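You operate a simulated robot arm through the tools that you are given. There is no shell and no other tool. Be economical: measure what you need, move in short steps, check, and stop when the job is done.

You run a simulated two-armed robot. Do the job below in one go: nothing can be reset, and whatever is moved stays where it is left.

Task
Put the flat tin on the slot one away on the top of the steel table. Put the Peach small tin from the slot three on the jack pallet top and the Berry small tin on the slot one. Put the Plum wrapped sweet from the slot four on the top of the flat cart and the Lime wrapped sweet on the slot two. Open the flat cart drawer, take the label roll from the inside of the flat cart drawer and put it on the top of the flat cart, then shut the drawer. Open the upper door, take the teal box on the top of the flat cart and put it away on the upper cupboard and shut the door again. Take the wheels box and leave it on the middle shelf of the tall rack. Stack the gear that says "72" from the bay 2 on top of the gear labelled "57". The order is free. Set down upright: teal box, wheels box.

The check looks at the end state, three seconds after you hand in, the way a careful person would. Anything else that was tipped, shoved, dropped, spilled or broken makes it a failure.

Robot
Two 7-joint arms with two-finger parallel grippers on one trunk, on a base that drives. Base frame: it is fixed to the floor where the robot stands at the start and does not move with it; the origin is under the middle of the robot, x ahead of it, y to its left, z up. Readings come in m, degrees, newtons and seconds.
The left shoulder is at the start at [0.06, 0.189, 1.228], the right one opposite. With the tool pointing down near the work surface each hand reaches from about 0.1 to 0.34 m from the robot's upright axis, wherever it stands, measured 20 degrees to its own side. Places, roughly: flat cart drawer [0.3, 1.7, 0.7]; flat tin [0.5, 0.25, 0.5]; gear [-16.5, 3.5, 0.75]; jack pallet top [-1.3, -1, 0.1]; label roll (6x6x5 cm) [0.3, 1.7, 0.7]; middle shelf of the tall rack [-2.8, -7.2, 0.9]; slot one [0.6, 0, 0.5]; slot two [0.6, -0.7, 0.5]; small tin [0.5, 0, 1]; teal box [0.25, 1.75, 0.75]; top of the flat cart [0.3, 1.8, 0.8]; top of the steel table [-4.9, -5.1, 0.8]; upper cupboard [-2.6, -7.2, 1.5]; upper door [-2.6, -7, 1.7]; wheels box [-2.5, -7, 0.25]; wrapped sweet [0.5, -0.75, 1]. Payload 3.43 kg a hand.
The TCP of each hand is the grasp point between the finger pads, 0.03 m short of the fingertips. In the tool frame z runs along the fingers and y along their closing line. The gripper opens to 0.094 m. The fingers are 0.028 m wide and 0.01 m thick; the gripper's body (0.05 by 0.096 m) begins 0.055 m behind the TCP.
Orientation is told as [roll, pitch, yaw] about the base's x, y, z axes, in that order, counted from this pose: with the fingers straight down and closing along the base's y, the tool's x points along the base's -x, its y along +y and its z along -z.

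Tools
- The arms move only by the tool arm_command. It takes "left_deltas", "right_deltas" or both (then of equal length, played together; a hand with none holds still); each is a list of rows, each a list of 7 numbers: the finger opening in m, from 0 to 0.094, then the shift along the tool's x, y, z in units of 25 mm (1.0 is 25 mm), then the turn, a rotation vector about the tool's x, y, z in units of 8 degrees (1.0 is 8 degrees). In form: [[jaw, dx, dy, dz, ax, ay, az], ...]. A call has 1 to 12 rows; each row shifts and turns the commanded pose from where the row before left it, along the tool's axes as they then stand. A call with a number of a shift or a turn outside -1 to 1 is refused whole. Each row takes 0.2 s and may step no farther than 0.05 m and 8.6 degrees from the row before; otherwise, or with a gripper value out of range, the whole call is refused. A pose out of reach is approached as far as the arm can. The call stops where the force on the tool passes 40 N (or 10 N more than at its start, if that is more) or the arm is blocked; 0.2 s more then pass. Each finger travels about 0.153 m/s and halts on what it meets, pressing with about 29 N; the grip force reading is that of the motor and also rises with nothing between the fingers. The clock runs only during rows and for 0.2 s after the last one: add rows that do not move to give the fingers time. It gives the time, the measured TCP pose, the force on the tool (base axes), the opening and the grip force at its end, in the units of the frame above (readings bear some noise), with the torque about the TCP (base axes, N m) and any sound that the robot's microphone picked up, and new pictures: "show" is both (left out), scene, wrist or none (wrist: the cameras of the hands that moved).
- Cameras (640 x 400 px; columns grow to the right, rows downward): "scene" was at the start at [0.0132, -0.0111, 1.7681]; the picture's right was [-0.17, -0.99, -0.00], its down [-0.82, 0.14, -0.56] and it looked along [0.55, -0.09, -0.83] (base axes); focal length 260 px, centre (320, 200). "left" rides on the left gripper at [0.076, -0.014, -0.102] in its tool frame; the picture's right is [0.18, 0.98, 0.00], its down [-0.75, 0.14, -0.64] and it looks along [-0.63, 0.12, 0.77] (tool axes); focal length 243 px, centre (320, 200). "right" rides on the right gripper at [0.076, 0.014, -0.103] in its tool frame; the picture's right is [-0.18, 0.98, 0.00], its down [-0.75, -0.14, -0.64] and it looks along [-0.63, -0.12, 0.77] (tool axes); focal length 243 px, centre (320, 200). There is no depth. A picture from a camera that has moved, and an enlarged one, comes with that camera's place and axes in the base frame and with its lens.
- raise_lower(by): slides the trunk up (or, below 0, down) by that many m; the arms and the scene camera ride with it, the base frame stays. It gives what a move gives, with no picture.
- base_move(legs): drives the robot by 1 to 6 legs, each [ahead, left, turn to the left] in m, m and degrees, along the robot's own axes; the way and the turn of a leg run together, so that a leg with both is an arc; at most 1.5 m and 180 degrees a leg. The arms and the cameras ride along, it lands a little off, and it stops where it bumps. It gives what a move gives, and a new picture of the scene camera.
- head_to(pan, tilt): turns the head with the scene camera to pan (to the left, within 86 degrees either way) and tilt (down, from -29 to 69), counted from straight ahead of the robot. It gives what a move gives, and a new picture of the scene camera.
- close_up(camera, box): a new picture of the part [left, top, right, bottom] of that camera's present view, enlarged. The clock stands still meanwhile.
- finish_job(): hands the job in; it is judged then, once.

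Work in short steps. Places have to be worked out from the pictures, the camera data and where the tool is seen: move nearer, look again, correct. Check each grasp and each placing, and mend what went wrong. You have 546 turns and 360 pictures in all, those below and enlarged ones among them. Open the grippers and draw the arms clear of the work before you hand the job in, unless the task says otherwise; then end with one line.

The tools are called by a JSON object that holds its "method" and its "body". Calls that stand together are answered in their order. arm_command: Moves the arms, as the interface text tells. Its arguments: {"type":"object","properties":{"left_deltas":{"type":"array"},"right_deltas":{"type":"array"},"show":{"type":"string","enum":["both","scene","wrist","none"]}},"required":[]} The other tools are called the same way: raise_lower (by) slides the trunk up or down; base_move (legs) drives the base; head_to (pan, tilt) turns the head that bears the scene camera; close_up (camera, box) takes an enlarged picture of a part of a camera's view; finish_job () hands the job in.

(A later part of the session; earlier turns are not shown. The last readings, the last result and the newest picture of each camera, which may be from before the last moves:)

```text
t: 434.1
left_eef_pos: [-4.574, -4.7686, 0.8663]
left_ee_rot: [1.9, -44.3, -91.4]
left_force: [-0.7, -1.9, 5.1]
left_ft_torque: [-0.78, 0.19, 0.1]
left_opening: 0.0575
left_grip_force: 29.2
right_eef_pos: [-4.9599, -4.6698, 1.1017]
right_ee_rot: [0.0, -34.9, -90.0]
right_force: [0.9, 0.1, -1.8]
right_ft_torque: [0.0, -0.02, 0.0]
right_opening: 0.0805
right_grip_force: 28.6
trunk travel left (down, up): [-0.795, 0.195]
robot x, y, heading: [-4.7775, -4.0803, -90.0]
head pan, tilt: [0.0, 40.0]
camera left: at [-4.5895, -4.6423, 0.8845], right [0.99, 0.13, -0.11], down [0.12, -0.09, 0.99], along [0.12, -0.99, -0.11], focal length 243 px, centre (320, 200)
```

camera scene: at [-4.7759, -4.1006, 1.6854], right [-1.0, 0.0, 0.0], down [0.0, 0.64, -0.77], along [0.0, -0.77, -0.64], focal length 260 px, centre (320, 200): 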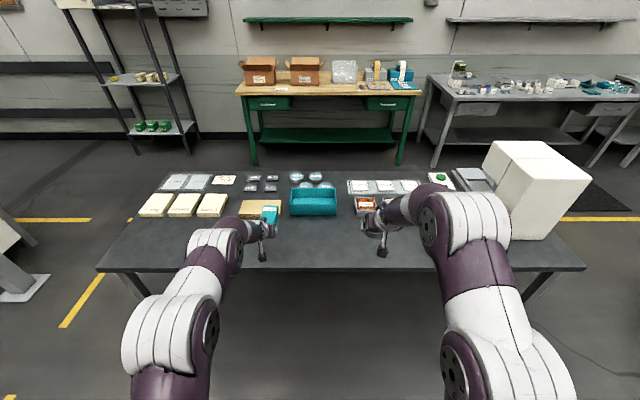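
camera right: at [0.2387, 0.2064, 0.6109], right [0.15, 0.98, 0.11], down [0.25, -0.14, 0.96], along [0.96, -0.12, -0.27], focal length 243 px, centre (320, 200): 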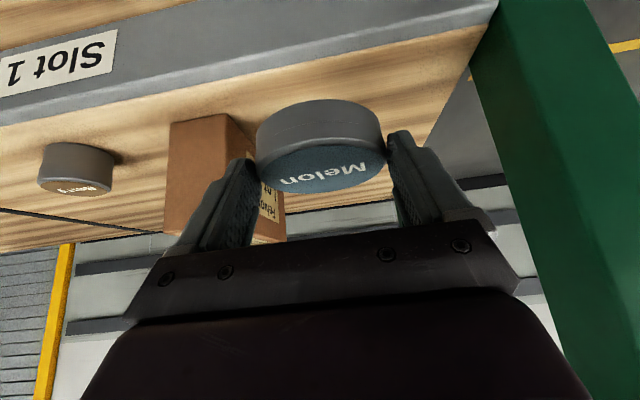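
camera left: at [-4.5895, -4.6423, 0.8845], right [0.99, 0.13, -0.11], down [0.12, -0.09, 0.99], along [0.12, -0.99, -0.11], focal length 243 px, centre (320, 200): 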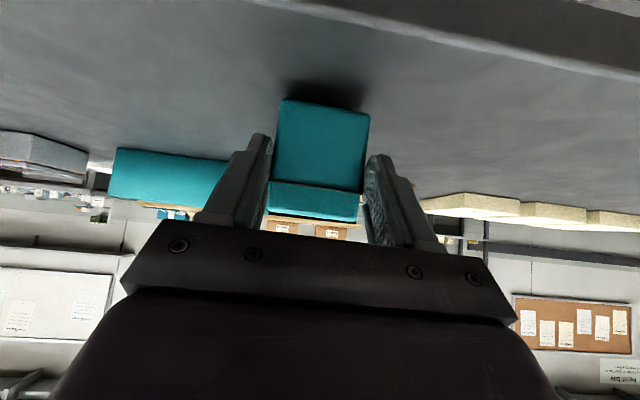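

{"method": "arm_command", "body": {"left_deltas": [[0.0, 0.1, 0, 0.1, 0, 0, 0], [0.0, 0.1, 0, 0.1, 0, 0, 0], [0.0, 0, 0, 0, 0, 0, 0]], "show": "none"}}

```text
t: 434.9
left_eef_pos: [-4.5762, -4.7669, 0.8591]
left_ee_rot: [1.8, -44.3, -91.4]
left_force: [0.4, 1.9, 7.1]
left_ft_torque: [-0.95, 0.25, -0.07]
left_opening: 0.0572
left_grip_force: 28.8
right_eef_pos: [-4.9597, -4.6689, 1.102]
right_ee_rot: [0.0, -35.1, -90.2]
right_force: [0.1, 1.1, -2.0]
right_ft_torque: [0.04, 0.06, 0.03]
right_opening: 0.0803
right_grip_force: 29.0
trunk travel left (down, up): [-0.795, 0.195]
robot x, y, heading: [-4.7784, -4.0748, -90.0]
head pan, tilt: [0.0, 40.0]
```

The box is levelling on its far edge; a few more small steps, then release.

{"method": "arm_command", "body": {"left_deltas": [[0.0, 0.1, 0, 0.1, 0, 0, 0], [0.0, 0.1, 0, 0.1, 0, 0, 0], [0.0, 0, 0, 0, 0, 0, 0]], "show": "wrist"}}

```text
t: 435.7
left_eef_pos: [-4.5753, -4.7646, 0.8545]
left_ee_rot: [1.8, -44.5, -91.3]
left_force: [1.8, 1.8, 19.6]
left_ft_torque: [-0.14, 0.54, -0.01]
left_opening: 0.0575
left_grip_force: 28.9
right_eef_pos: [-4.9588, -4.6681, 1.1033]
right_ee_rot: [0.0, -35.1, -90.1]
right_force: [-0.4, -0.3, -0.8]
right_ft_torque: [0.04, 0.0, -0.03]
right_opening: 0.0805
right_grip_force: 28.6
trunk travel left (down, up): [-0.795, 0.195]
robot x, y, heading: [-4.7796, -4.0775, -90.2]
head pan, tilt: [0.0, 40.0]
camera left: at [-4.5897, -4.6401, 0.8719], right [0.99, 0.13, -0.11], down [0.12, -0.09, 0.99], along [0.12, -0.99, -0.1], focal length 243 px, centre (320, 200)
```

left: 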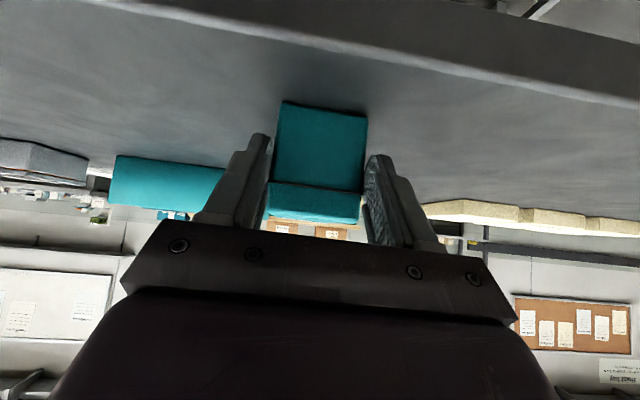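

{"method": "arm_command", "body": {"left_deltas": [[0.085, 0, 0, 0, 0, 0, 0], [0.085, 0, 0, 0, 0, 0, 0], [0.085, -0.55, 0.0, 0.45, 0, 0, 0], [0.085, -0.45, 0.0, 0.45, 0, 0, 0], [0.085, -0.45, 0.0, 0.45, 0, 0, 0], [0.085, 0, 0, 0, 0, 0, 0]], "show": "wrist"}}

```text
t: 437.1
left_eef_pos: [-4.5756, -4.8143, 0.8497]
left_ee_rot: [1.8, -44.1, -91.4]
left_force: [0.7, -0.9, 0.6]
left_ft_torque: [-0.01, 0.03, 0.0]
left_opening: 0.0849
left_grip_force: 0.0
right_eef_pos: [-4.9599, -4.6704, 1.1006]
right_ee_rot: [0.0, -35.0, -90.1]
right_force: [-0.3, 0.1, -1.1]
right_ft_torque: [0.02, -0.01, -0.01]
right_opening: 0.08
right_grip_force: 29.4
trunk travel left (down, up): [-0.795, 0.195]
robot x, y, heading: [-4.7821, -4.0772, -90.1]
head pan, tilt: [0.0, 40.0]
camera left: at [-4.5902, -4.6895, 0.8697], right [0.99, 0.13, -0.11], down [0.12, -0.1, 0.99], along [0.12, -0.99, -0.11], focal length 243 px, centre (320, 200)
```

left: 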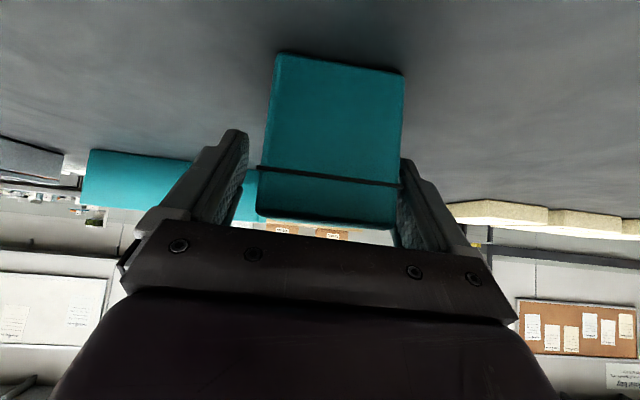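

Deep around the box now. I grip it (staying on the table) while the right hand brings Melon down to the table.

{"method": "arm_command", "body": {"left_deltas": [[0.0, 0, 0, 0, 0, 0, 0], [0.0, 0, 0, 0, 0, 0, 0], [0.0, 0, 0, 0, 0, 0, 0], [0.0, 0, 0, 0, 0, 0, 0], [0.0, 0, 0, 0, 0, 0, 0], [0.0, 0, 0, 0, 0, 0, 0], [0.0, 0, 0, 0, 0, 0, 0], [0.0, 0, 0, 0, 0, 0, 0], [0.0, 0, 0, 0, 0, 0, 0], [0.0, 0, 0, 0, 0, 0, 0], [0.0, 0, 0, 0, 0, 0, 0]], "right_deltas": [[0.0, 0.16, 0, 0.86, 0, 0, 0], [0.0, 0.16, 0, 0.86, 0, 0, 0], [0.0, 0.16, 0, 0.86, 0, 0, 0], [0.0, 0.16, 0, 0.86, 0, 0, 0], [0.0, 0.16, 0, 0.86, 0, 0, 0], [0.0, 0.16, 0, 0.86, 0, 0, 0], [0.0, 0.16, 0, 0.86, 0, 0, 0], [0.0, 0.16, 0, 0.86, 0, 0, 0], [0.0, 0.16, 0, 0.86, 0, 0, 0], [0.0, 0.16, 0, 0.86, 0, 0, 0], [0.0, 0.16, 0, 0.86, 0, 0, 0]], "show": "both"}}

```text
t: 439.5
left_eef_pos: [-4.576, -4.816, 0.8514]
left_ee_rot: [1.7, -44.1, -91.5]
left_force: [-0.7, -0.5, 3.3]
left_ft_torque: [0.02, 0.18, -0.04]
left_opening: 0.0625
left_grip_force: 28.7
right_eef_pos: [-4.9597, -4.7717, 0.8829]
right_ee_rot: [0.1, -35.0, -90.2]
right_force: [-0.5, 0.2, -0.8]
right_ft_torque: [0.02, -0.01, 0.0]
right_opening: 0.08
right_grip_force: 29.1
trunk travel left (down, up): [-0.795, 0.195]
robot x, y, heading: [-4.7756, -4.072, -90.1]
head pan, tilt: [0.0, 40.0]
camera scene: at [-4.7765, -4.1006, 1.6855], right [-1.0, 0.0, 0.0], down [0.0, 0.64, -0.77], along [0.0, -0.77, -0.64], focal length 260 px, centre (320, 200)
camera right: at [-4.9463, -4.6489, 0.9232], right [0.98, -0.15, 0.11], down [-0.14, -0.25, 0.96], along [-0.12, -0.96, -0.27], focal length 243 px, centre (320, 200)
camera left: at [-4.5903, -4.6897, 0.8704], right [0.99, 0.13, -0.11], down [0.12, -0.09, 0.99], along [0.12, -0.99, -0.11], focal length 243 px, centre (320, 200)
```

scene: 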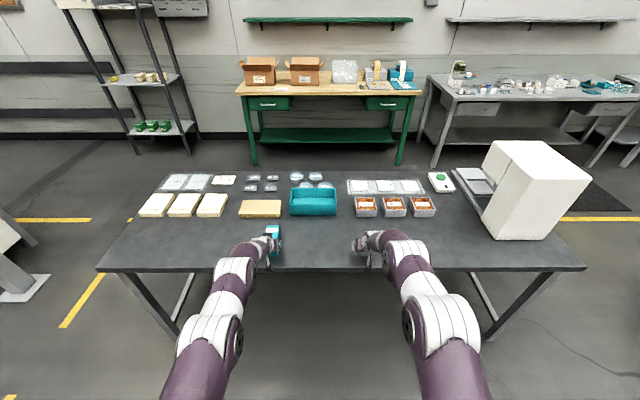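
right: 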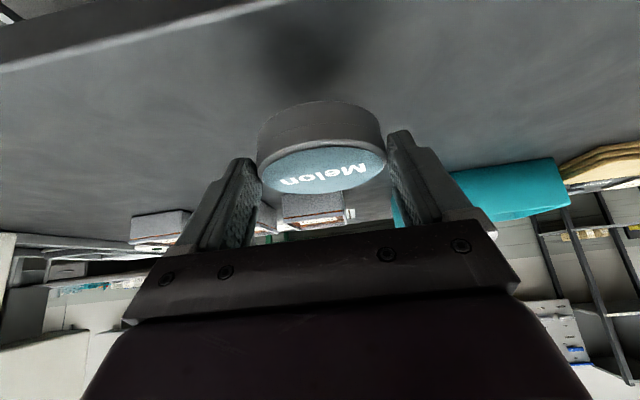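
left: 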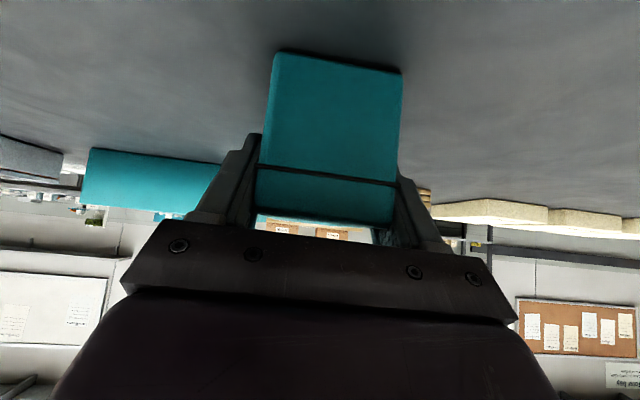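

{"method": "arm_command", "body": {"right_deltas": [[0.0, 0.29, 0, 0.41, 0, 0, 0], [0.0, 0.29, 0, 0.41, 0, 0, 0], [0.0, 0.14, 0, 0.2, 0, 0, 0], [0.0, 0.07, 0, 0.1, 0, 0, 0], [0.0, 0.07, 0, 0.1, 0, 0, 0], [0.0, 0, 0, 0, 0, 0, 0]], "show": "none"}}

```text
t: 440.9
left_eef_pos: [-4.5764, -4.8162, 0.8517]
left_ee_rot: [1.8, -44.1, -91.5]
left_force: [-1.3, -0.7, 5.1]
left_ft_torque: [0.03, 0.24, -0.04]
left_opening: 0.0622
left_grip_force: 28.9
right_eef_pos: [-4.9602, -4.7702, 0.8448]
right_ee_rot: [0.0, -35.0, -90.1]
right_force: [0.2, 0.8, -0.7]
right_ft_torque: [0.05, -0.01, 0.01]
right_opening: 0.0803
right_grip_force: 29.0
trunk travel left (down, up): [-0.795, 0.195]
robot x, y, heading: [-4.7782, -4.0766, -89.9]
head pan, tilt: [0.0, 40.0]
```

{"method": "arm_command", "body": {"right_deltas": [[0.0, 0.06, 0, 0.08, 0, 0, 0], [0.0, 0.06, 0, 0.08, 0, 0, 0], [0.0, 0.06, 0, 0.08, 0, 0, 0], [0.0, 0, 0, 0, 0, 0, 0]], "show": "none"}}

```text
t: 441.9
left_eef_pos: [-4.5753, -4.8135, 0.852]
left_ee_rot: [1.7, -43.9, -91.3]
left_force: [-0.5, -0.3, -0.1]
left_ft_torque: [0.07, 0.01, -0.01]
left_opening: 0.0621
left_grip_force: 29.4
right_eef_pos: [-4.9609, -4.7712, 0.8423]
right_ee_rot: [-0.1, -35.5, -90.1]
right_force: [-4.0, -1.0, 20.3]
right_ft_torque: [-0.07, 0.23, -0.04]
right_opening: 0.0801
right_grip_force: 28.9
trunk travel left (down, up): [-0.795, 0.195]
robot x, y, heading: [-4.7805, -4.0773, -90.1]
head pan, tilt: [0.0, 40.0]
```

Melon touches the table (20 N). I ease, open and withdraw the right hand, and lift the teal box.

{"method": "arm_command", "body": {"left_deltas": [[0.0, 0, 0, 0, 0, 0, 0], [0.0, 0, 0, 0, 0, 0, 0], [0.0, 0, 0, 0, 0, 0, 0], [0.0, 0, 0, 0, 0, 0, 0], [0.0, 0, 0, 0, 0, 0, 0], [0.0, -0.5, 0, -0.5, 0, 0, 0], [0.0, -0.7, 0, -0.7, 0, 0, 0], [0.0, -0.7, 0, -0.7, 0, 0, 0], [0.0, -0.7, 0, -0.7, 0, 0, 0]], "right_deltas": [[0.0, -0.06, 0, -0.09, 0, 0, 0], [0.094, 0, 0, 0, 0, 0, 0], [0.094, 0, 0, 0, 0, 0, 0], [0.094, 0, 0, -0.5, 0, 0, 0], [0.094, 0, 0, -0.9, 0, 0, 0], [0.094, 0, 0, -0.9, 0, 0, 0], [0.094, 0, 0, -0.9, 0, 0, 0], [0.094, 0, 0, -0.9, 0, 0, 0], [0.094, 0, 0, -0.9, 0, 0, 0]], "show": "both"}}

```text
t: 443.9
left_eef_pos: [-4.5766, -4.8154, 0.9429]
left_ee_rot: [1.8, -44.0, -91.4]
left_force: [0.0, 1.0, -2.6]
left_ft_torque: [0.1, -0.02, 0.07]
left_opening: 0.062
left_grip_force: 29.0
right_eef_pos: [-4.96, -4.698, 0.9417]
right_ee_rot: [0.1, -35.0, -90.1]
right_force: [0.0, -1.2, 0.4]
right_ft_torque: [0.0, 0.02, 0.04]
right_opening: 0.0937
right_grip_force: 0.1
trunk travel left (down, up): [-0.795, 0.195]
robot x, y, heading: [-4.779, -4.0778, -90.0]
head pan, tilt: [0.0, 40.0]
camera scene: at [-4.7761, -4.0993, 1.6853], right [-1.0, 0.0, 0.0], down [0.0, 0.64, -0.77], along [0.0, -0.77, -0.64], focal length 260 px, centre (320, 200)
camera right: at [-4.9453, -4.5752, 0.9825], right [0.98, -0.15, 0.11], down [-0.14, -0.25, 0.96], along [-0.12, -0.96, -0.27], focal length 243 px, centre (320, 200)
camera left: at [-4.5913, -4.6906, 0.9613], right [0.99, 0.13, -0.11], down [0.12, -0.1, 0.99], along [0.12, -0.99, -0.11], focal length 243 px, centre (320, 200)
```

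scene: 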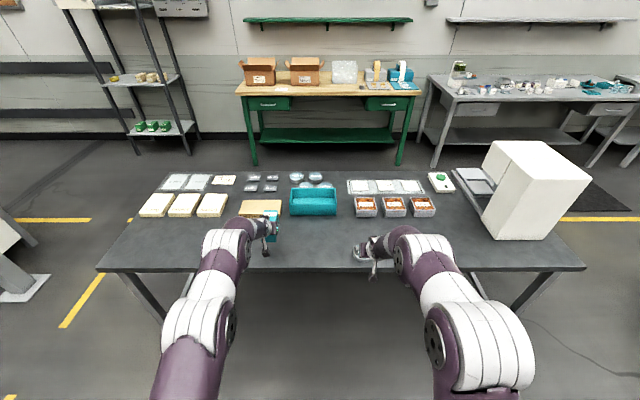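
right: 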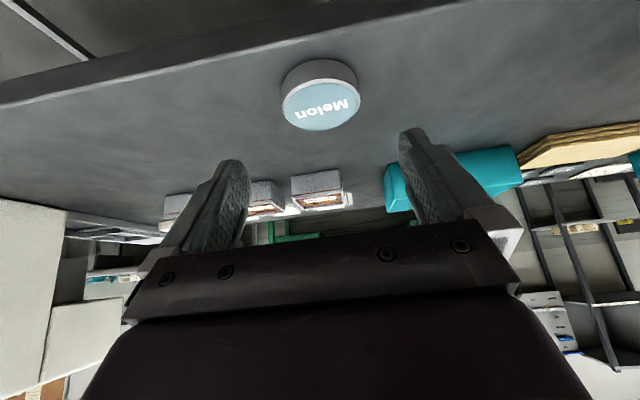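
left: 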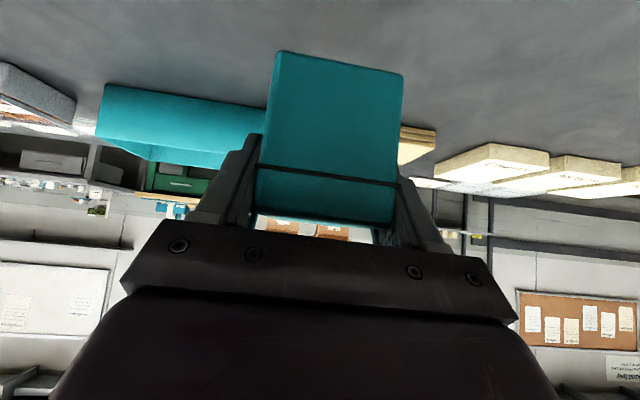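

Melon is on the steel table, teal box well seated. I back off and drive through the gap toward the tall rack with the cupboard.

{"method": "base_move", "body": {"legs": [[-0.4, 0, 0]]}}

{"method": "arm_command", "body": {"left_deltas": [[0.0, 0.7, 0, -0.7, 0, 0, 0], [0.0, 0.7, 0, -0.7, 0, 0, 0], [0.0, 0.7, 0, -0.7, 0, 0, 0], [0.0, 0.7, 0, -0.7, 0, 0, 0], [0.0, 0.7, 0, -0.7, 0, 0, 0], [0.0, 0.7, 0, -0.7, 0, 0, 0], [0.0, 0.7, 0, -0.7, 0, 0, 0], [0.0, 0.7, 0, -0.7, 0, 0, 0], [0.0, 0.7, 0, -0.7, 0, 0, 0]], "right_deltas": [[0.06, 0.8, 0, -0.57, 0, 0, 0], [0.06, 0.8, 0, -0.57, 0, 0, 0], [0.06, 0.8, 0, -0.57, 0, 0, 0], [0.06, 0.8, 0, -0.57, 0, 0, 0], [0.06, 0.8, 0, -0.57, 0, 0, 0], [0.06, 0.8, 0, -0.57, 0, 0, 0], [0.06, 0, 0, 0, 0, 0, 0], [0.06, 0, 0, 0, 0, 0, 0], [0.06, 0, 0, 0, 0, 0, 0]], "show": "none"}}

{"method": "base_move", "body": {"legs": [[0, 1.45, 0], [0.3, 0, 0]]}}

{"method": "head_to", "body": {"pan": 0, "tilt": 25}}

```text
t: 446.4
left_eef_pos: [-4.5702, -4.4141, 0.9426]
left_ee_rot: [1.7, -44.1, -90.8]
left_force: [0.3, 0.1, -2.1]
left_ft_torque: [0.03, 0.01, 0.01]
left_opening: 0.0621
left_grip_force: 29.3
right_eef_pos: [-4.9548, -4.2979, 0.9421]
right_ee_rot: [0.0, -35.0, -89.4]
right_force: [-0.7, -0.1, -0.5]
right_ft_torque: [-0.01, 0.0, 0.01]
right_opening: 0.0938
right_grip_force: 0.1
trunk travel left (down, up): [-0.795, 0.195]
robot x, y, heading: [-4.7813, -3.6748, -89.6]
head pan, tilt: [0.0, 40.0]
camera scene: at [-4.777, -3.6993, 1.6854], right [-1.0, -0.01, 0.0], down [-0.01, 0.64, -0.77], along [0.01, -0.77, -0.64], focal length 260 px, centre (320, 200)
```

scene: 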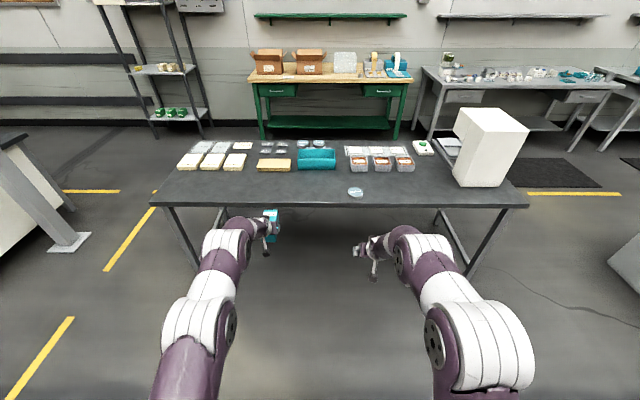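

```text
t: 448.4
left_eef_pos: [-4.5722, -4.1911, 0.9434]
left_ee_rot: [1.7, -44.0, -90.9]
left_force: [-0.7, 0.7, -2.1]
left_ft_torque: [0.05, 0.01, 0.01]
left_opening: 0.0623
left_grip_force: 29.2
right_eef_pos: [-4.9557, -4.1501, 0.944]
right_ee_rot: [-0.1, -35.0, -89.4]
right_force: [0.0, 0.0, 0.4]
right_ft_torque: [0.0, 0.02, 0.02]
right_opening: 0.0601
right_grip_force: 0.1
right hand out of reach, approached as far as the arm can: row 4
trunk travel left (down, up): [-0.795, 0.195]
robot x, y, heading: [-4.7804, -3.6738, -89.4]
head pan, tilt: [0.0, 40.0]
```

```text
t: 457.3
left_eef_pos: [-3.1062, -4.4892, 0.9438]
left_ee_rot: [1.8, -44.0, -91.9]
left_force: [-0.5, 0.1, -3.0]
left_ft_torque: [0.06, -0.03, -0.01]
left_opening: 0.0622
left_grip_force: 29.2
right_eef_pos: [-3.4887, -4.4437, 0.9424]
right_ee_rot: [0.0, -35.1, -90.5]
right_force: [-0.5, 0.4, 0.0]
right_ft_torque: [-0.02, 0.0, -0.01]
right_opening: 0.06
right_grip_force: 0.0
trunk travel left (down, up): [-0.795, 0.195]
robot x, y, heading: [-3.3073, -3.9674, -90.9]
head pan, tilt: [0.0, 40.0]
camera scene: at [-3.3013, -3.9927, 1.6854], right [-1.0, 0.01, 0.0], down [0.01, 0.64, -0.77], along [-0.01, -0.77, -0.64], focal length 260 px, centre (320, 200)
```

scene: 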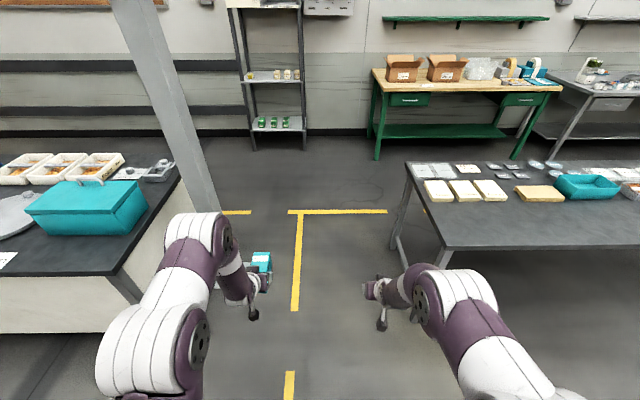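

```text
t: 458.1
left_eef_pos: [-3.1055, -4.4891, 0.9435]
left_ee_rot: [1.7, -44.0, -91.9]
left_force: [-0.8, 0.0, -3.0]
left_ft_torque: [0.09, 0.0, 0.02]
left_opening: 0.0618
left_grip_force: 29.1
right_eef_pos: [-3.4875, -4.4419, 0.944]
right_ee_rot: [0.0, -35.0, -90.5]
right_force: [-0.1, 0.3, 0.0]
right_ft_torque: [0.0, -0.02, 0.0]
right_opening: 0.0601
right_grip_force: 0.1
trunk travel left (down, up): [-0.795, 0.195]
robot x, y, heading: [-3.302, -3.9706, -90.8]
head pan, tilt: [0.0, 25.0]
camera scene: at [-3.3013, -4.0006, 1.7086], right [-1.0, 0.01, 0.0], down [0.0, 0.42, -0.91], along [-0.01, -0.91, -0.42], focal length 260 px, centre (320, 200)
```

scene: 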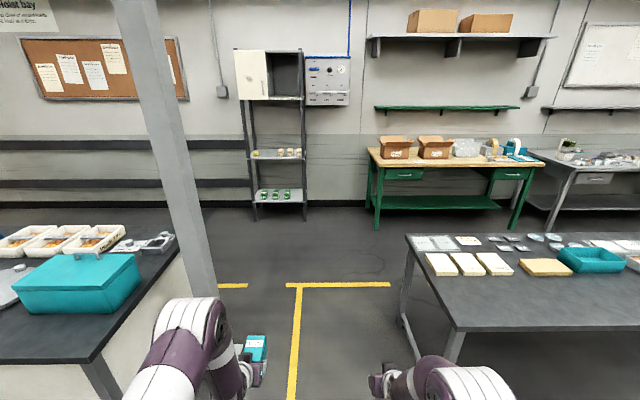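

{"method": "close_up", "body": {"camera": "scene", "box": [210, 30, 370, 130]}}

{"method": "base_move", "body": {"legs": [[1.4, 0, 0.8], [0.4, 0, 0]]}}

{"method": "head_to", "body": {"pan": 25, "tilt": 15}}

```text
4.00 times, centred on (290, 80) of scene
camera zoom: at [-3.3013, -4.0006, 1.7086], right [-1.0, 0.01, 0.0], down [0.0, 0.42, -0.91], along [-0.01, -0.91, -0.42], focal length 1042 px, centre (440, 680)
```

zoom: 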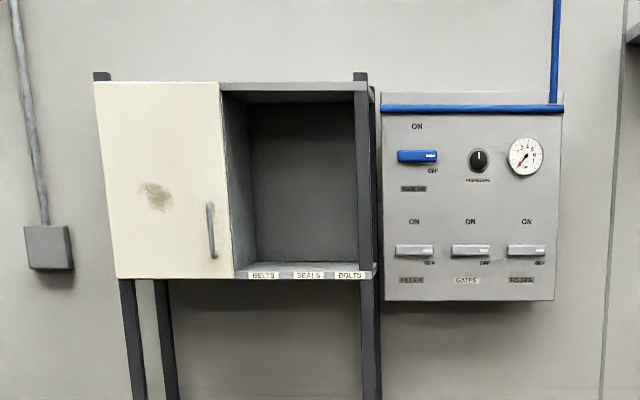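

```text
t: 467.0
left_eef_pos: [-3.1446, -6.2592, 0.9429]
left_ee_rot: [1.7, -43.9, -92.8]
left_force: [-0.6, 0.5, -3.2]
left_ft_torque: [0.05, 0.01, -0.01]
left_opening: 0.0621
left_grip_force: 29.1
right_eef_pos: [-3.5268, -6.2057, 0.9437]
right_ee_rot: [0.1, -35.0, -91.5]
right_force: [0.2, -1.1, 0.3]
right_ft_torque: [0.0, 0.02, -0.02]
right_opening: 0.0602
right_grip_force: 0.1
trunk travel left (down, up): [-0.795, 0.195]
robot x, y, heading: [-3.3342, -5.7388, -91.5]
head pan, tilt: [0.0, 25.0]
camera scene: at [-3.3307, -5.7671, 1.7087], right [-1.0, 0.03, 0.0], down [0.01, 0.42, -0.91], along [-0.02, -0.91, -0.42], focal length 260 px, centre (320, 200)
```

scene: 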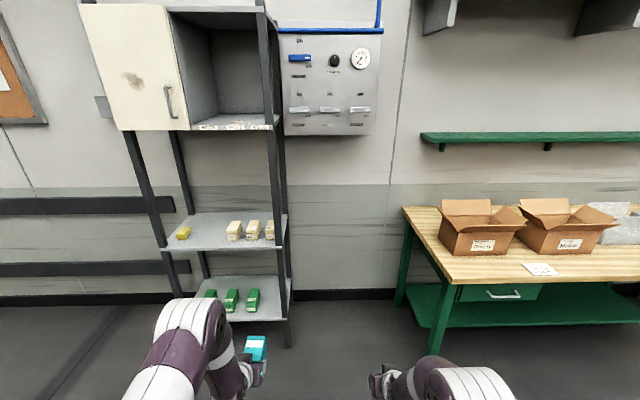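

```text
t: 467.9
left_eef_pos: [-3.1434, -6.2597, 0.9436]
left_ee_rot: [1.7, -44.1, -92.8]
left_force: [-0.2, -0.8, -1.9]
left_ft_torque: [0.04, 0.03, 0.03]
left_opening: 0.062
left_grip_force: 29.1
right_eef_pos: [-3.5248, -6.2055, 0.9434]
right_ee_rot: [0.1, -34.9, -91.5]
right_force: [0.4, 0.7, 0.1]
right_ft_torque: [0.03, -0.04, 0.04]
right_opening: 0.0601
right_grip_force: 0.1
trunk travel left (down, up): [-0.795, 0.195]
robot x, y, heading: [-3.3348, -5.7367, -91.7]
head pan, tilt: [25.0, 15.0]
camera scene: at [-3.2912, -5.7607, 1.7249], right [-0.92, -0.4, 0.0], down [-0.1, 0.24, -0.97], along [0.38, -0.89, -0.26], focal length 260 px, centre (320, 200)
```

scene: 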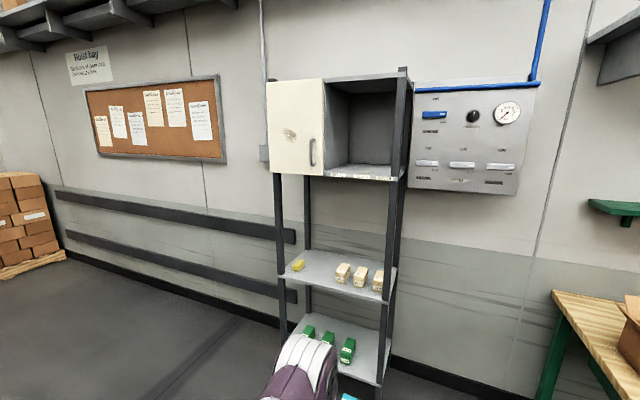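

The upper cupboard is the left compartment behind the white door (handle at its right edge, hinge left), at x≈-2.48…-2.79, z≈1.5…1.95. Green boxes are on the bottom shelf. I raise fully and move in front of it.

{"method": "raise_lower", "body": {"by": 0.19}}

{"method": "base_move", "body": {"legs": [[0, 0.65, 1.7], [0.35, 0, 0]]}}

{"method": "head_to", "body": {"pan": 0, "tilt": 10}}

```text
t: 470.0
left_eef_pos: [-3.1436, -6.2592, 1.1328]
left_ee_rot: [1.7, -44.0, -92.8]
left_force: [0.7, 0.5, -2.4]
left_ft_torque: [0.09, -0.04, 0.0]
left_opening: 0.0619
left_grip_force: 29.2
right_eef_pos: [-3.5251, -6.2069, 1.1337]
right_ee_rot: [0.0, -35.0, -91.6]
right_force: [-1.0, -0.7, -0.5]
right_ft_torque: [-0.01, 0.02, -0.03]
right_opening: 0.0601
right_grip_force: 0.1
trunk travel left (down, up): [-0.985, 0.005]
robot x, y, heading: [-3.3328, -5.7359, -91.6]
head pan, tilt: [25.0, 15.0]
```

```text
t: 475.5
left_eef_pos: [-2.4831, -6.6071, 1.1347]
left_ee_rot: [1.8, -44.0, -92.0]
left_force: [0.0, 0.2, -2.6]
left_ft_torque: [0.04, 0.02, 0.0]
left_opening: 0.062
left_grip_force: 29.2
right_eef_pos: [-2.8668, -6.5581, 1.1341]
right_ee_rot: [-0.1, -35.1, -90.8]
right_force: [0.3, 0.1, 0.5]
right_ft_torque: [0.0, -0.01, 0.02]
right_opening: 0.06
right_grip_force: 0.1
trunk travel left (down, up): [-0.985, 0.005]
robot x, y, heading: [-2.683, -6.0884, -91.0]
head pan, tilt: [25.0, 15.0]
camera scene: at [-2.6395, -6.1095, 1.915], right [-0.91, -0.41, 0.0], down [-0.11, 0.23, -0.97], along [0.4, -0.88, -0.26], focal length 260 px, centre (320, 200)
```

scene: 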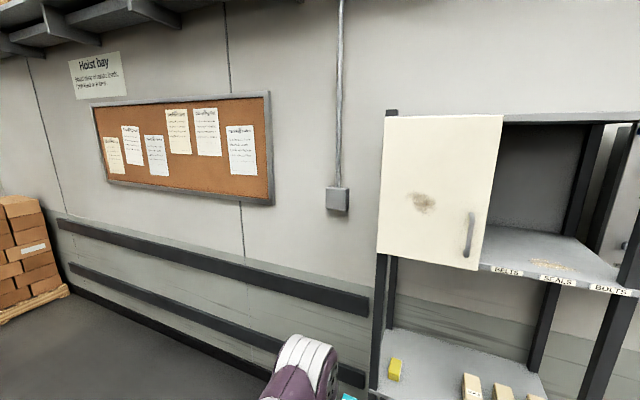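

```text
t: 476.4
left_eef_pos: [-2.4853, -6.6086, 1.1334]
left_ee_rot: [1.7, -43.9, -92.0]
left_force: [-0.9, -0.1, -1.8]
left_ft_torque: [0.04, -0.01, 0.01]
left_opening: 0.0624
left_grip_force: 29.0
right_eef_pos: [-2.8671, -6.5609, 1.1341]
right_ee_rot: [0.0, -34.9, -90.6]
right_force: [-0.1, 0.1, 0.1]
right_ft_torque: [-0.01, -0.01, 0.0]
right_opening: 0.0602
right_grip_force: 0.3
trunk travel left (down, up): [-0.985, 0.005]
robot x, y, heading: [-2.6816, -6.0905, -90.5]
head pan, tilt: [0.0, 10.0]
camera scene: at [-2.6787, -6.1217, 1.923], right [-1.0, 0.01, 0.0], down [0.0, 0.17, -0.98], along [-0.01, -0.98, -0.17], focal length 260 px, centre (320, 200)
```

scene: 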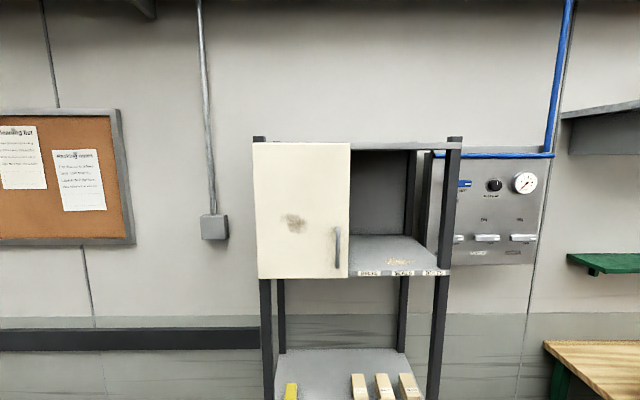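

I raise the right hand toward the handle's height.

{"method": "arm_command", "body": {"right_deltas": [[0.06, -0.57, 0, -0.82, 0, 0, 0], [0.06, -0.57, 0, -0.82, 0, 0, 0], [0.06, -0.57, 0, -0.82, 0, 0, 0], [0.06, -0.57, 0, -0.82, 0, 0, 0], [0.06, -0.57, 0, -0.82, 0, 0, 0], [0.06, -0.57, 0, -0.82, 0, 0, 0], [0.06, -0.57, 0, -0.82, 0, 0, 0], [0.06, -0.57, 0, -0.82, 0, 0, 0], [0.06, -0.57, 0, -0.82, 0, 0, 0], [0.06, -0.57, 0, -0.82, 0, 0, 0]], "show": "none"}}

{"method": "arm_command", "body": {"right_deltas": [[0.06, -0.5, 0, -0.8, 0, -1, 0], [0.06, -0.6, 0, -0.7, 0, -1, 0], [0.06, -0.7, 0, -0.6, 0, -1, 0], [0.06, -0.8, 0, -0.5, 0, -1, 0], [0.06, -0.9, 0, -0.4, 0, -1, 0], [0.06, -0.9, 0, 0, 0, 0, 0], [0.06, 0, 0, 0, 0, 0, 0]], "show": "both"}}

```text
t: 478.6
left_eef_pos: [-2.4853, -6.6076, 1.1333]
left_ee_rot: [1.7, -44.0, -91.9]
left_force: [0.5, -0.1, -1.5]
left_ft_torque: [0.09, -0.03, 0.0]
left_opening: 0.062
left_grip_force: 29.2
right_eef_pos: [-2.8652, -6.5582, 1.3533]
right_ee_rot: [0.7, -36.4, -90.7]
right_force: [0.0, 0.3, -0.3]
right_ft_torque: [-0.02, -0.03, -0.02]
right_opening: 0.06
right_grip_force: 0.0
right hand out of reach, approached as far as the arm can: row 9, 10
trunk travel left (down, up): [-0.985, 0.005]
robot x, y, heading: [-2.682, -6.0893, -90.7]
head pan, tilt: [0.0, 10.0]
```

```text
t: 480.2
left_eef_pos: [-2.4845, -6.6089, 1.1333]
left_ee_rot: [1.7, -44.1, -92.0]
left_force: [0.8, 0.4, -2.3]
left_ft_torque: [0.06, 0.01, 0.0]
left_opening: 0.0624
left_grip_force: 28.7
right_eef_pos: [-2.8709, -6.5699, 1.4844]
right_ee_rot: [-2.0, -69.3, -89.5]
right_force: [0.8, 0.0, -0.9]
right_ft_torque: [-0.01, 0.05, 0.01]
right_opening: 0.0599
right_grip_force: 0.1
right hand out of reach, approached as far as the arm can: row 1, 2
trunk travel left (down, up): [-0.985, 0.005]
robot x, y, heading: [-2.6787, -6.0848, -90.6]
head pan, tilt: [0.0, 10.0]
camera scene: at [-2.6788, -6.1212, 1.9231], right [-1.0, 0.01, 0.0], down [0.0, 0.17, -0.98], along [-0.01, -0.98, -0.17], focal length 260 px, centre (320, 200)
camera right: at [-2.854, -6.4474, 1.4494], right [0.98, -0.09, 0.16], down [-0.12, 0.34, 0.93], along [-0.14, -0.94, 0.32], focal length 243 px, centre (320, 200)
```

scene: 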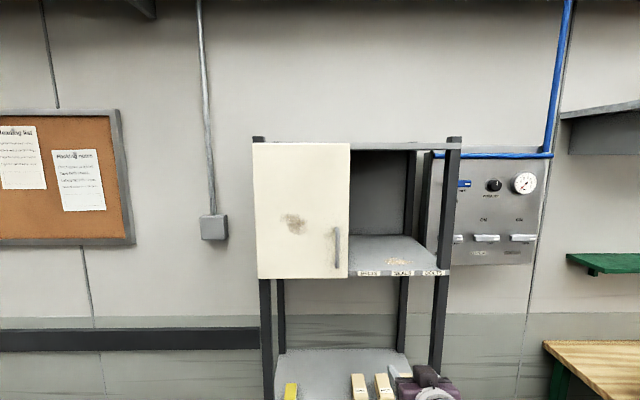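
right: 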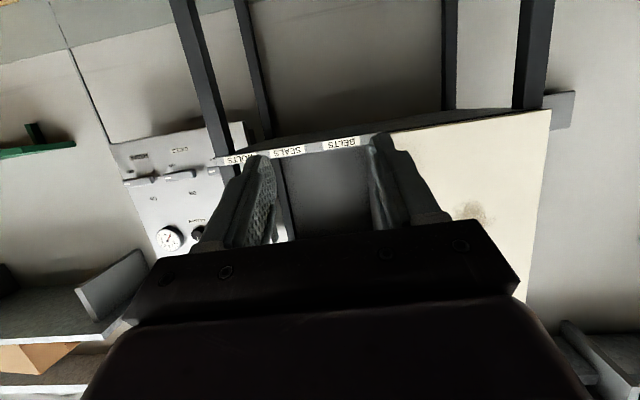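

{"method": "base_move", "body": {"legs": [[0.12, 0, 0.5]]}}

{"method": "arm_command", "body": {"right_deltas": [[0.06, -0.93, 0.7, 0.44, 0, 0, 0], [0.06, -0.93, 0.7, 0.44, 0, 0, 0], [0.06, -0.93, 0.7, 0.44, 0, 0, 0], [0.06, -0.93, 0.7, 0.44, 0, 0, 0], [0.06, -0.93, 0.7, 0.44, 0, 0, 0], [0.06, -0.93, 0.7, 0.3, 0, 0, 0], [0.06, 0, 0, 0, 0, 0, 0]], "show": "both"}}

```text
t: 481.4
left_eef_pos: [-2.4801, -6.7215, 1.1344]
left_ee_rot: [1.9, -44.1, -91.3]
left_force: [-0.2, 0.1, -1.8]
left_ft_torque: [0.03, -0.02, -0.03]
left_opening: 0.0621
left_grip_force: 29.0
right_eef_pos: [-2.8654, -6.6877, 1.4873]
right_ee_rot: [-2.1, -69.3, -88.8]
right_force: [0.1, -0.6, 0.5]
right_ft_torque: [0.01, -0.02, 0.02]
right_opening: 0.0603
right_grip_force: 0.0
trunk travel left (down, up): [-0.985, 0.005]
robot x, y, heading: [-2.6835, -6.2047, -89.9]
head pan, tilt: [0.0, 10.0]
camera scene: at [-2.6795, -6.2346, 1.9232], right [-1.0, 0.0, 0.0], down [0.0, 0.17, -0.99], along [0.0, -0.99, -0.17], focal length 260 px, centre (320, 200)
```

scene: 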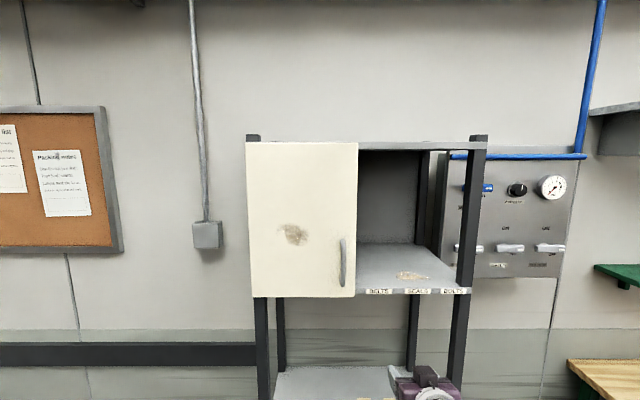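

```text
t: 483.0
left_eef_pos: [-2.4796, -6.7251, 1.1333]
left_ee_rot: [1.8, -44.1, -91.3]
left_force: [0.3, 0.3, -2.0]
left_ft_torque: [0.04, 0.0, 0.0]
left_opening: 0.0619
left_grip_force: 28.6
right_eef_pos: [-2.7624, -6.801, 1.5909]
right_ee_rot: [-2.1, -69.2, -88.8]
right_force: [-0.2, 0.7, 0.9]
right_ft_torque: [-0.04, 0.0, -0.01]
right_opening: 0.06
right_grip_force: 0.1
trunk travel left (down, up): [-0.985, 0.005]
robot x, y, heading: [-2.6842, -6.2016, -90.0]
head pan, tilt: [0.0, 10.0]
camera scene: at [-2.6796, -6.2384, 1.9231], right [-1.0, 0.0, 0.0], down [0.0, 0.17, -0.98], along [0.0, -0.98, -0.17], focal length 260 px, centre (320, 200)
camera right: at [-2.7458, -6.6771, 1.5563], right [0.98, -0.08, 0.16], down [-0.13, 0.33, 0.93], along [-0.13, -0.94, 0.32], focal length 243 px, centre (320, 200)
```

scene: 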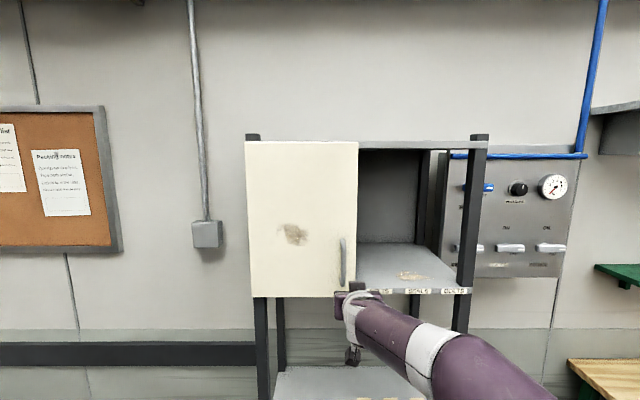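
right: 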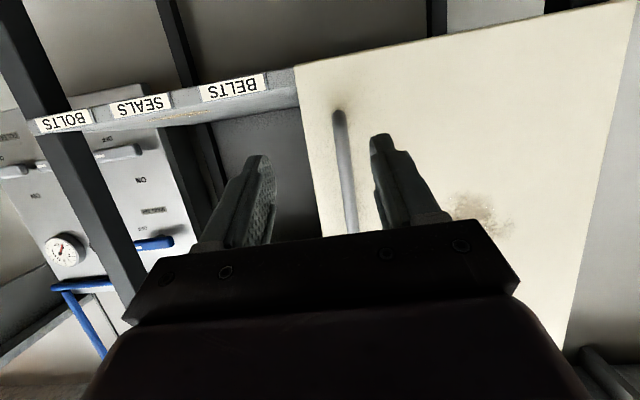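

{"method": "arm_command", "body": {"right_deltas": [[0.06, -0.3, 0.45, 0.8, 0, 0, 0], [0.06, -0.3, 0, 0.8, 0, 0, 0], [0.06, -0.3, 0, 0.8, 0, 0, 0], [0.06, 0, 0, 0, 0, 0, 0]], "show": "wrist"}}

```text
t: 484.0
left_eef_pos: [-2.4779, -6.7255, 1.135]
left_ee_rot: [1.7, -44.0, -91.3]
left_force: [0.0, -0.4, -2.7]
left_ft_torque: [0.07, -0.02, 0.0]
left_opening: 0.062
left_grip_force: 28.9
right_eef_pos: [-2.7491, -6.8618, 1.5908]
right_ee_rot: [-2.1, -69.2, -88.8]
right_force: [-0.3, 0.4, -0.7]
right_ft_torque: [-0.03, -0.01, -0.02]
right_opening: 0.0601
right_grip_force: 0.2
trunk travel left (down, up): [-0.985, 0.005]
robot x, y, heading: [-2.6836, -6.2053, -90.2]
head pan, tilt: [0.0, 10.0]
camera right: at [-2.7345, -6.7397, 1.5555], right [0.98, -0.08, 0.16], down [-0.13, 0.33, 0.93], along [-0.13, -0.94, 0.32], focal length 243 px, centre (320, 200)
```

right: 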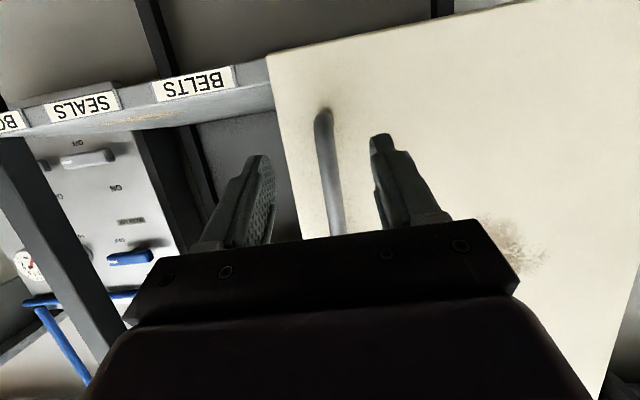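

Bar ≈(-2.748, -6.94), z 1.55–1.66, between the fingers. I advance ~6.5 cm and grip it.

{"method": "arm_command", "body": {"right_deltas": [[0.06, -0.3, 0, 0.82, 0, 0, 0], [0.06, -0.3, 0, 0.82, 0, 0, 0], [0.06, -0.3, 0, 0.8, 0, 0, 0], [0.06, 0, 0, 0, 0, 0, 0], [0.0, 0, 0, 0, 0, 0, 0], [0.0, 0, 0, 0, 0, 0, 0], [0.0, 0, 0, 0, 0, 0, 0]], "show": "wrist"}}

```text
t: 485.0
left_eef_pos: [-2.4759, -6.7178, 1.1346]
left_ee_rot: [1.4, -44.2, -90.9]
left_force: [1.8, -0.4, -2.3]
left_ft_torque: [0.01, 0.08, -0.04]
left_opening: 0.0622
left_grip_force: 28.6
right_eef_pos: [-2.7465, -6.9183, 1.5947]
right_ee_rot: [-2.8, -69.5, -88.2]
right_force: [-3.3, 21.3, -3.5]
right_ft_torque: [0.7, -0.42, 2.55]
right_opening: 0.0201
right_grip_force: 21.1
trunk travel left (down, up): [-0.985, 0.005]
robot x, y, heading: [-2.6821, -6.2082, -90.0]
head pan, tilt: [0.0, 10.0]
stopped in row 5 (right hand): the force on the tool passed its limit at 64 N (the readings are from after the stop); the commanded pose is now the measured one
camera right: at [-2.731, -6.796, 1.5585], right [0.98, -0.08, 0.16], down [-0.12, 0.34, 0.93], along [-0.13, -0.94, 0.32], focal length 243 px, centre (320, 200)
```

right: 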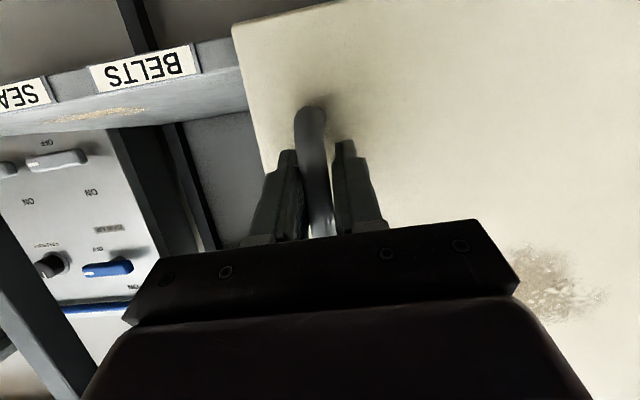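

{"method": "arm_command", "body": {"right_deltas": [[0.0, 0, 0, 0, 0, 0, 0], [0.0, 0, 0, 0, 0, 0, 0], [0.0, 0, 0, 0, 0, 0, 0]], "show": "wrist"}}

```text
t: 485.8
left_eef_pos: [-2.4773, -6.7182, 1.1354]
left_ee_rot: [1.6, -44.3, -91.3]
left_force: [0.8, -0.5, -1.1]
left_ft_torque: [0.09, -0.01, -0.01]
left_opening: 0.0625
left_grip_force: 29.2
right_eef_pos: [-2.7476, -6.9193, 1.5946]
right_ee_rot: [-2.2, -69.4, -88.5]
right_force: [8.9, 21.8, -1.2]
right_ft_torque: [0.03, -1.19, 0.05]
right_opening: 0.0186
right_grip_force: 44.9
trunk travel left (down, up): [-0.985, 0.005]
robot x, y, heading: [-2.6815, -6.2052, -90.2]
head pan, tilt: [0.0, 10.0]
camera right: at [-2.7323, -6.7961, 1.5583], right [0.98, -0.08, 0.16], down [-0.12, 0.34, 0.93], along [-0.12, -0.94, 0.32], focal length 243 px, centre (320, 200)
```

right: 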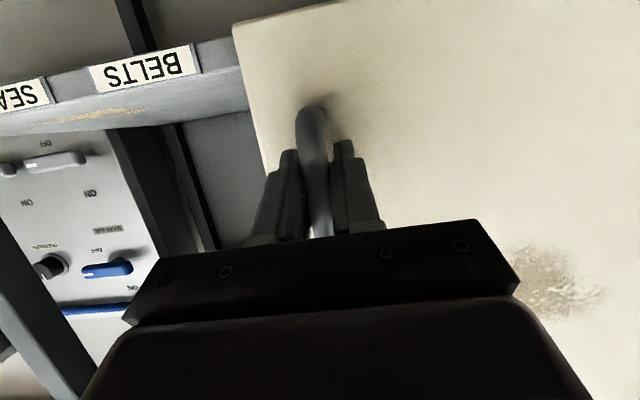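

The bar is gripped. I pull the door open along its arc, turning the hand with it.

{"method": "arm_command", "body": {"right_deltas": [[0.0, 0.297, 0.1, -0.785, 0.47, 0, 0.18], [0.0, 0.297, 0.12, -0.785, 0.47, 0, 0.18], [0.0, 0.297, 0.12, -0.785, 0.47, 0, 0.18], [0.0, 0, 0, 0, 0, 0, 0]], "show": "scene"}}

```text
t: 486.8
left_eef_pos: [-2.4778, -6.7229, 1.134]
left_ee_rot: [1.6, -44.0, -91.3]
left_force: [0.1, 0.4, -2.9]
left_ft_torque: [0.07, -0.02, 0.01]
left_opening: 0.0621
left_grip_force: 27.9
right_eef_pos: [-2.7352, -6.8643, 1.5948]
right_ee_rot: [-1.9, -69.7, -101.1]
right_force: [6.1, -4.0, 20.5]
right_ft_torque: [-0.6, -0.81, -0.23]
right_opening: 0.0182
right_grip_force: 45.5
trunk travel left (down, up): [-0.985, 0.005]
robot x, y, heading: [-2.677, -6.2053, -90.0]
head pan, tilt: [0.0, 10.0]
camera scene: at [-2.677, -6.236, 1.9233], right [-1.0, 0.0, 0.0], down [0.0, 0.17, -0.98], along [0.0, -0.98, -0.17], focal length 260 px, centre (320, 200)
```

scene: 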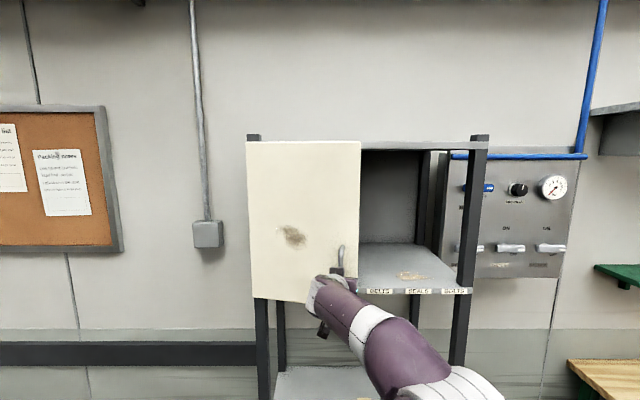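

Door is opening (~10°). Continuing the pull.

{"method": "arm_command", "body": {"right_deltas": [[0.0, 0.25, 0.12, -0.785, 0.47, 0, 0.18], [0.0, 0.297, 0.12, -0.785, 0.47, 0, 0.18], [0.0, 0.297, 0.12, -0.785, 0.47, 0, 0.18], [0.0, 0.297, 0.12, -0.785, 0.47, 0, 0.18], [0.0, 0.297, 0.12, -0.785, 0.47, 0, 0.18], [0.0, 0, 0, 0, 0, 0, 0]], "show": "scene"}}

```text
t: 488.0
left_eef_pos: [-2.4787, -6.7233, 1.132]
left_ee_rot: [1.7, -43.9, -91.2]
left_force: [0.2, 0.6, -2.1]
left_ft_torque: [0.03, 0.01, 0.01]
left_opening: 0.062
left_grip_force: 28.7
right_eef_pos: [-2.6854, -6.7777, 1.5939]
right_ee_rot: [-0.7, -70.0, -121.5]
right_force: [5.3, -2.5, 10.2]
right_ft_torque: [-0.35, -0.11, 0.24]
right_opening: 0.0183
right_grip_force: 45.1
trunk travel left (down, up): [-0.985, 0.005]
robot x, y, heading: [-2.6806, -6.2062, -90.1]
head pan, tilt: [0.0, 10.0]
stopped in row 6 (right hand): the force on the tool passed its limit at 41 N (the readings are from after the stop); the commanded pose is now the measured one
camera scene: at [-2.6776, -6.2381, 1.9225], right [-1.0, 0.0, 0.0], down [0.0, 0.17, -0.98], along [0.0, -0.98, -0.17], focal length 260 px, centre (320, 200)
```

scene: 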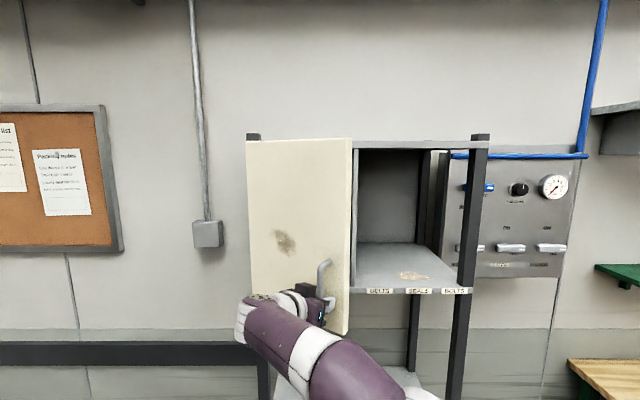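

{"method": "arm_command", "body": {"right_deltas": [[0.0, 0.28, 0.05, -0.785, 0.47, 0, 0.18], [0.0, 0.28, 0.1, -0.785, 0.47, 0, 0.18], [0.0, 0.28, 0.1, -0.785, 0.47, 0, 0.18], [0.0, 0.28, 0.1, -0.785, 0.47, 0, 0.18], [0.0, 0, 0, 0, 0, 0, 0]], "show": "scene"}}

```text
t: 489.2
left_eef_pos: [-2.4757, -6.7296, 1.131]
left_ee_rot: [1.5, -43.8, -91.2]
left_force: [0.3, 0.8, -2.1]
left_ft_torque: [0.03, -0.02, -0.02]
left_opening: 0.062
left_grip_force: 29.0
right_eef_pos: [-2.6222, -6.7245, 1.5943]
right_ee_rot: [-0.9, -69.9, -137.4]
right_force: [13.4, -23.5, 17.5]
right_ft_torque: [-0.37, -0.33, 0.02]
right_opening: 0.0186
right_grip_force: 45.4
trunk travel left (down, up): [-0.985, 0.005]
robot x, y, heading: [-2.6842, -6.2067, -89.9]
head pan, tilt: [0.0, 10.0]
camera scene: at [-2.6732, -6.2463, 1.9231], right [-1.0, 0.0, 0.0], down [0.0, 0.18, -0.98], along [0.0, -0.98, -0.18], focal length 260 px, centre (320, 200)
```

scene: 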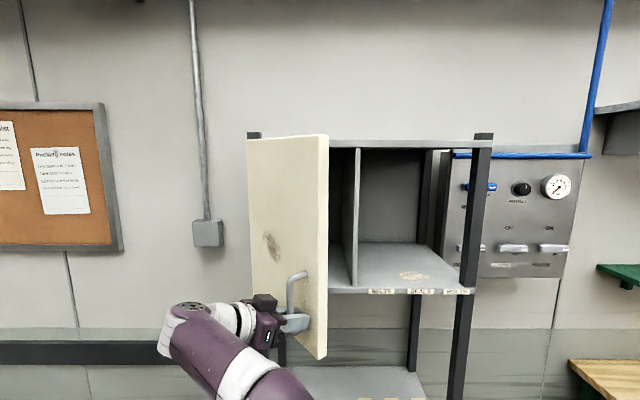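

Working well; ~48° open. A few more rows.

{"method": "arm_command", "body": {"right_deltas": [[0.0, 0.27, 0.12, -0.73, 0.47, 0, 0.18], [0.0, 0.28, 0.12, -0.75, 0.47, 0, 0.18], [0.0, 0.28, 0.12, -0.75, 0.47, 0, 0.18], [0.0, 0.28, 0.12, -0.75, 0.47, 0, 0.18], [0.0, 0, 0, 0, 0, 0, 0]], "show": "scene"}}

```text
t: 489.8
left_eef_pos: [-2.4758, -6.7274, 1.1299]
left_ee_rot: [1.5, -43.7, -91.1]
left_force: [-0.2, -1.2, -1.5]
left_ft_torque: [0.05, 0.0, 0.03]
left_opening: 0.062
left_grip_force: 28.5
right_eef_pos: [-2.5984, -6.7093, 1.5927]
right_ee_rot: [0.2, -70.2, -143.8]
right_force: [8.4, -14.0, 4.4]
right_ft_torque: [-0.2, 0.2, 0.13]
right_opening: 0.0183
right_grip_force: 45.6
right hand out of reach, approached as far as the arm can: row 2
trunk travel left (down, up): [-0.985, 0.005]
robot x, y, heading: [-2.6814, -6.2081, -90.2]
head pan, tilt: [0.0, 10.0]
stopped in row 2 (right hand): the force on the tool passed its limit at 48 N (the readings are from after the stop); the commanded pose is now the measured one
camera scene: at [-2.6739, -6.2456, 1.9226], right [-1.0, 0.0, 0.0], down [0.0, 0.18, -0.98], along [0.0, -0.98, -0.18], focal length 260 px, centre (320, 200)
```

scene: 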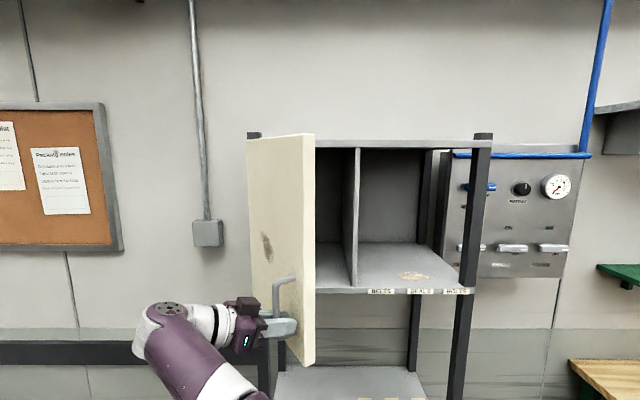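

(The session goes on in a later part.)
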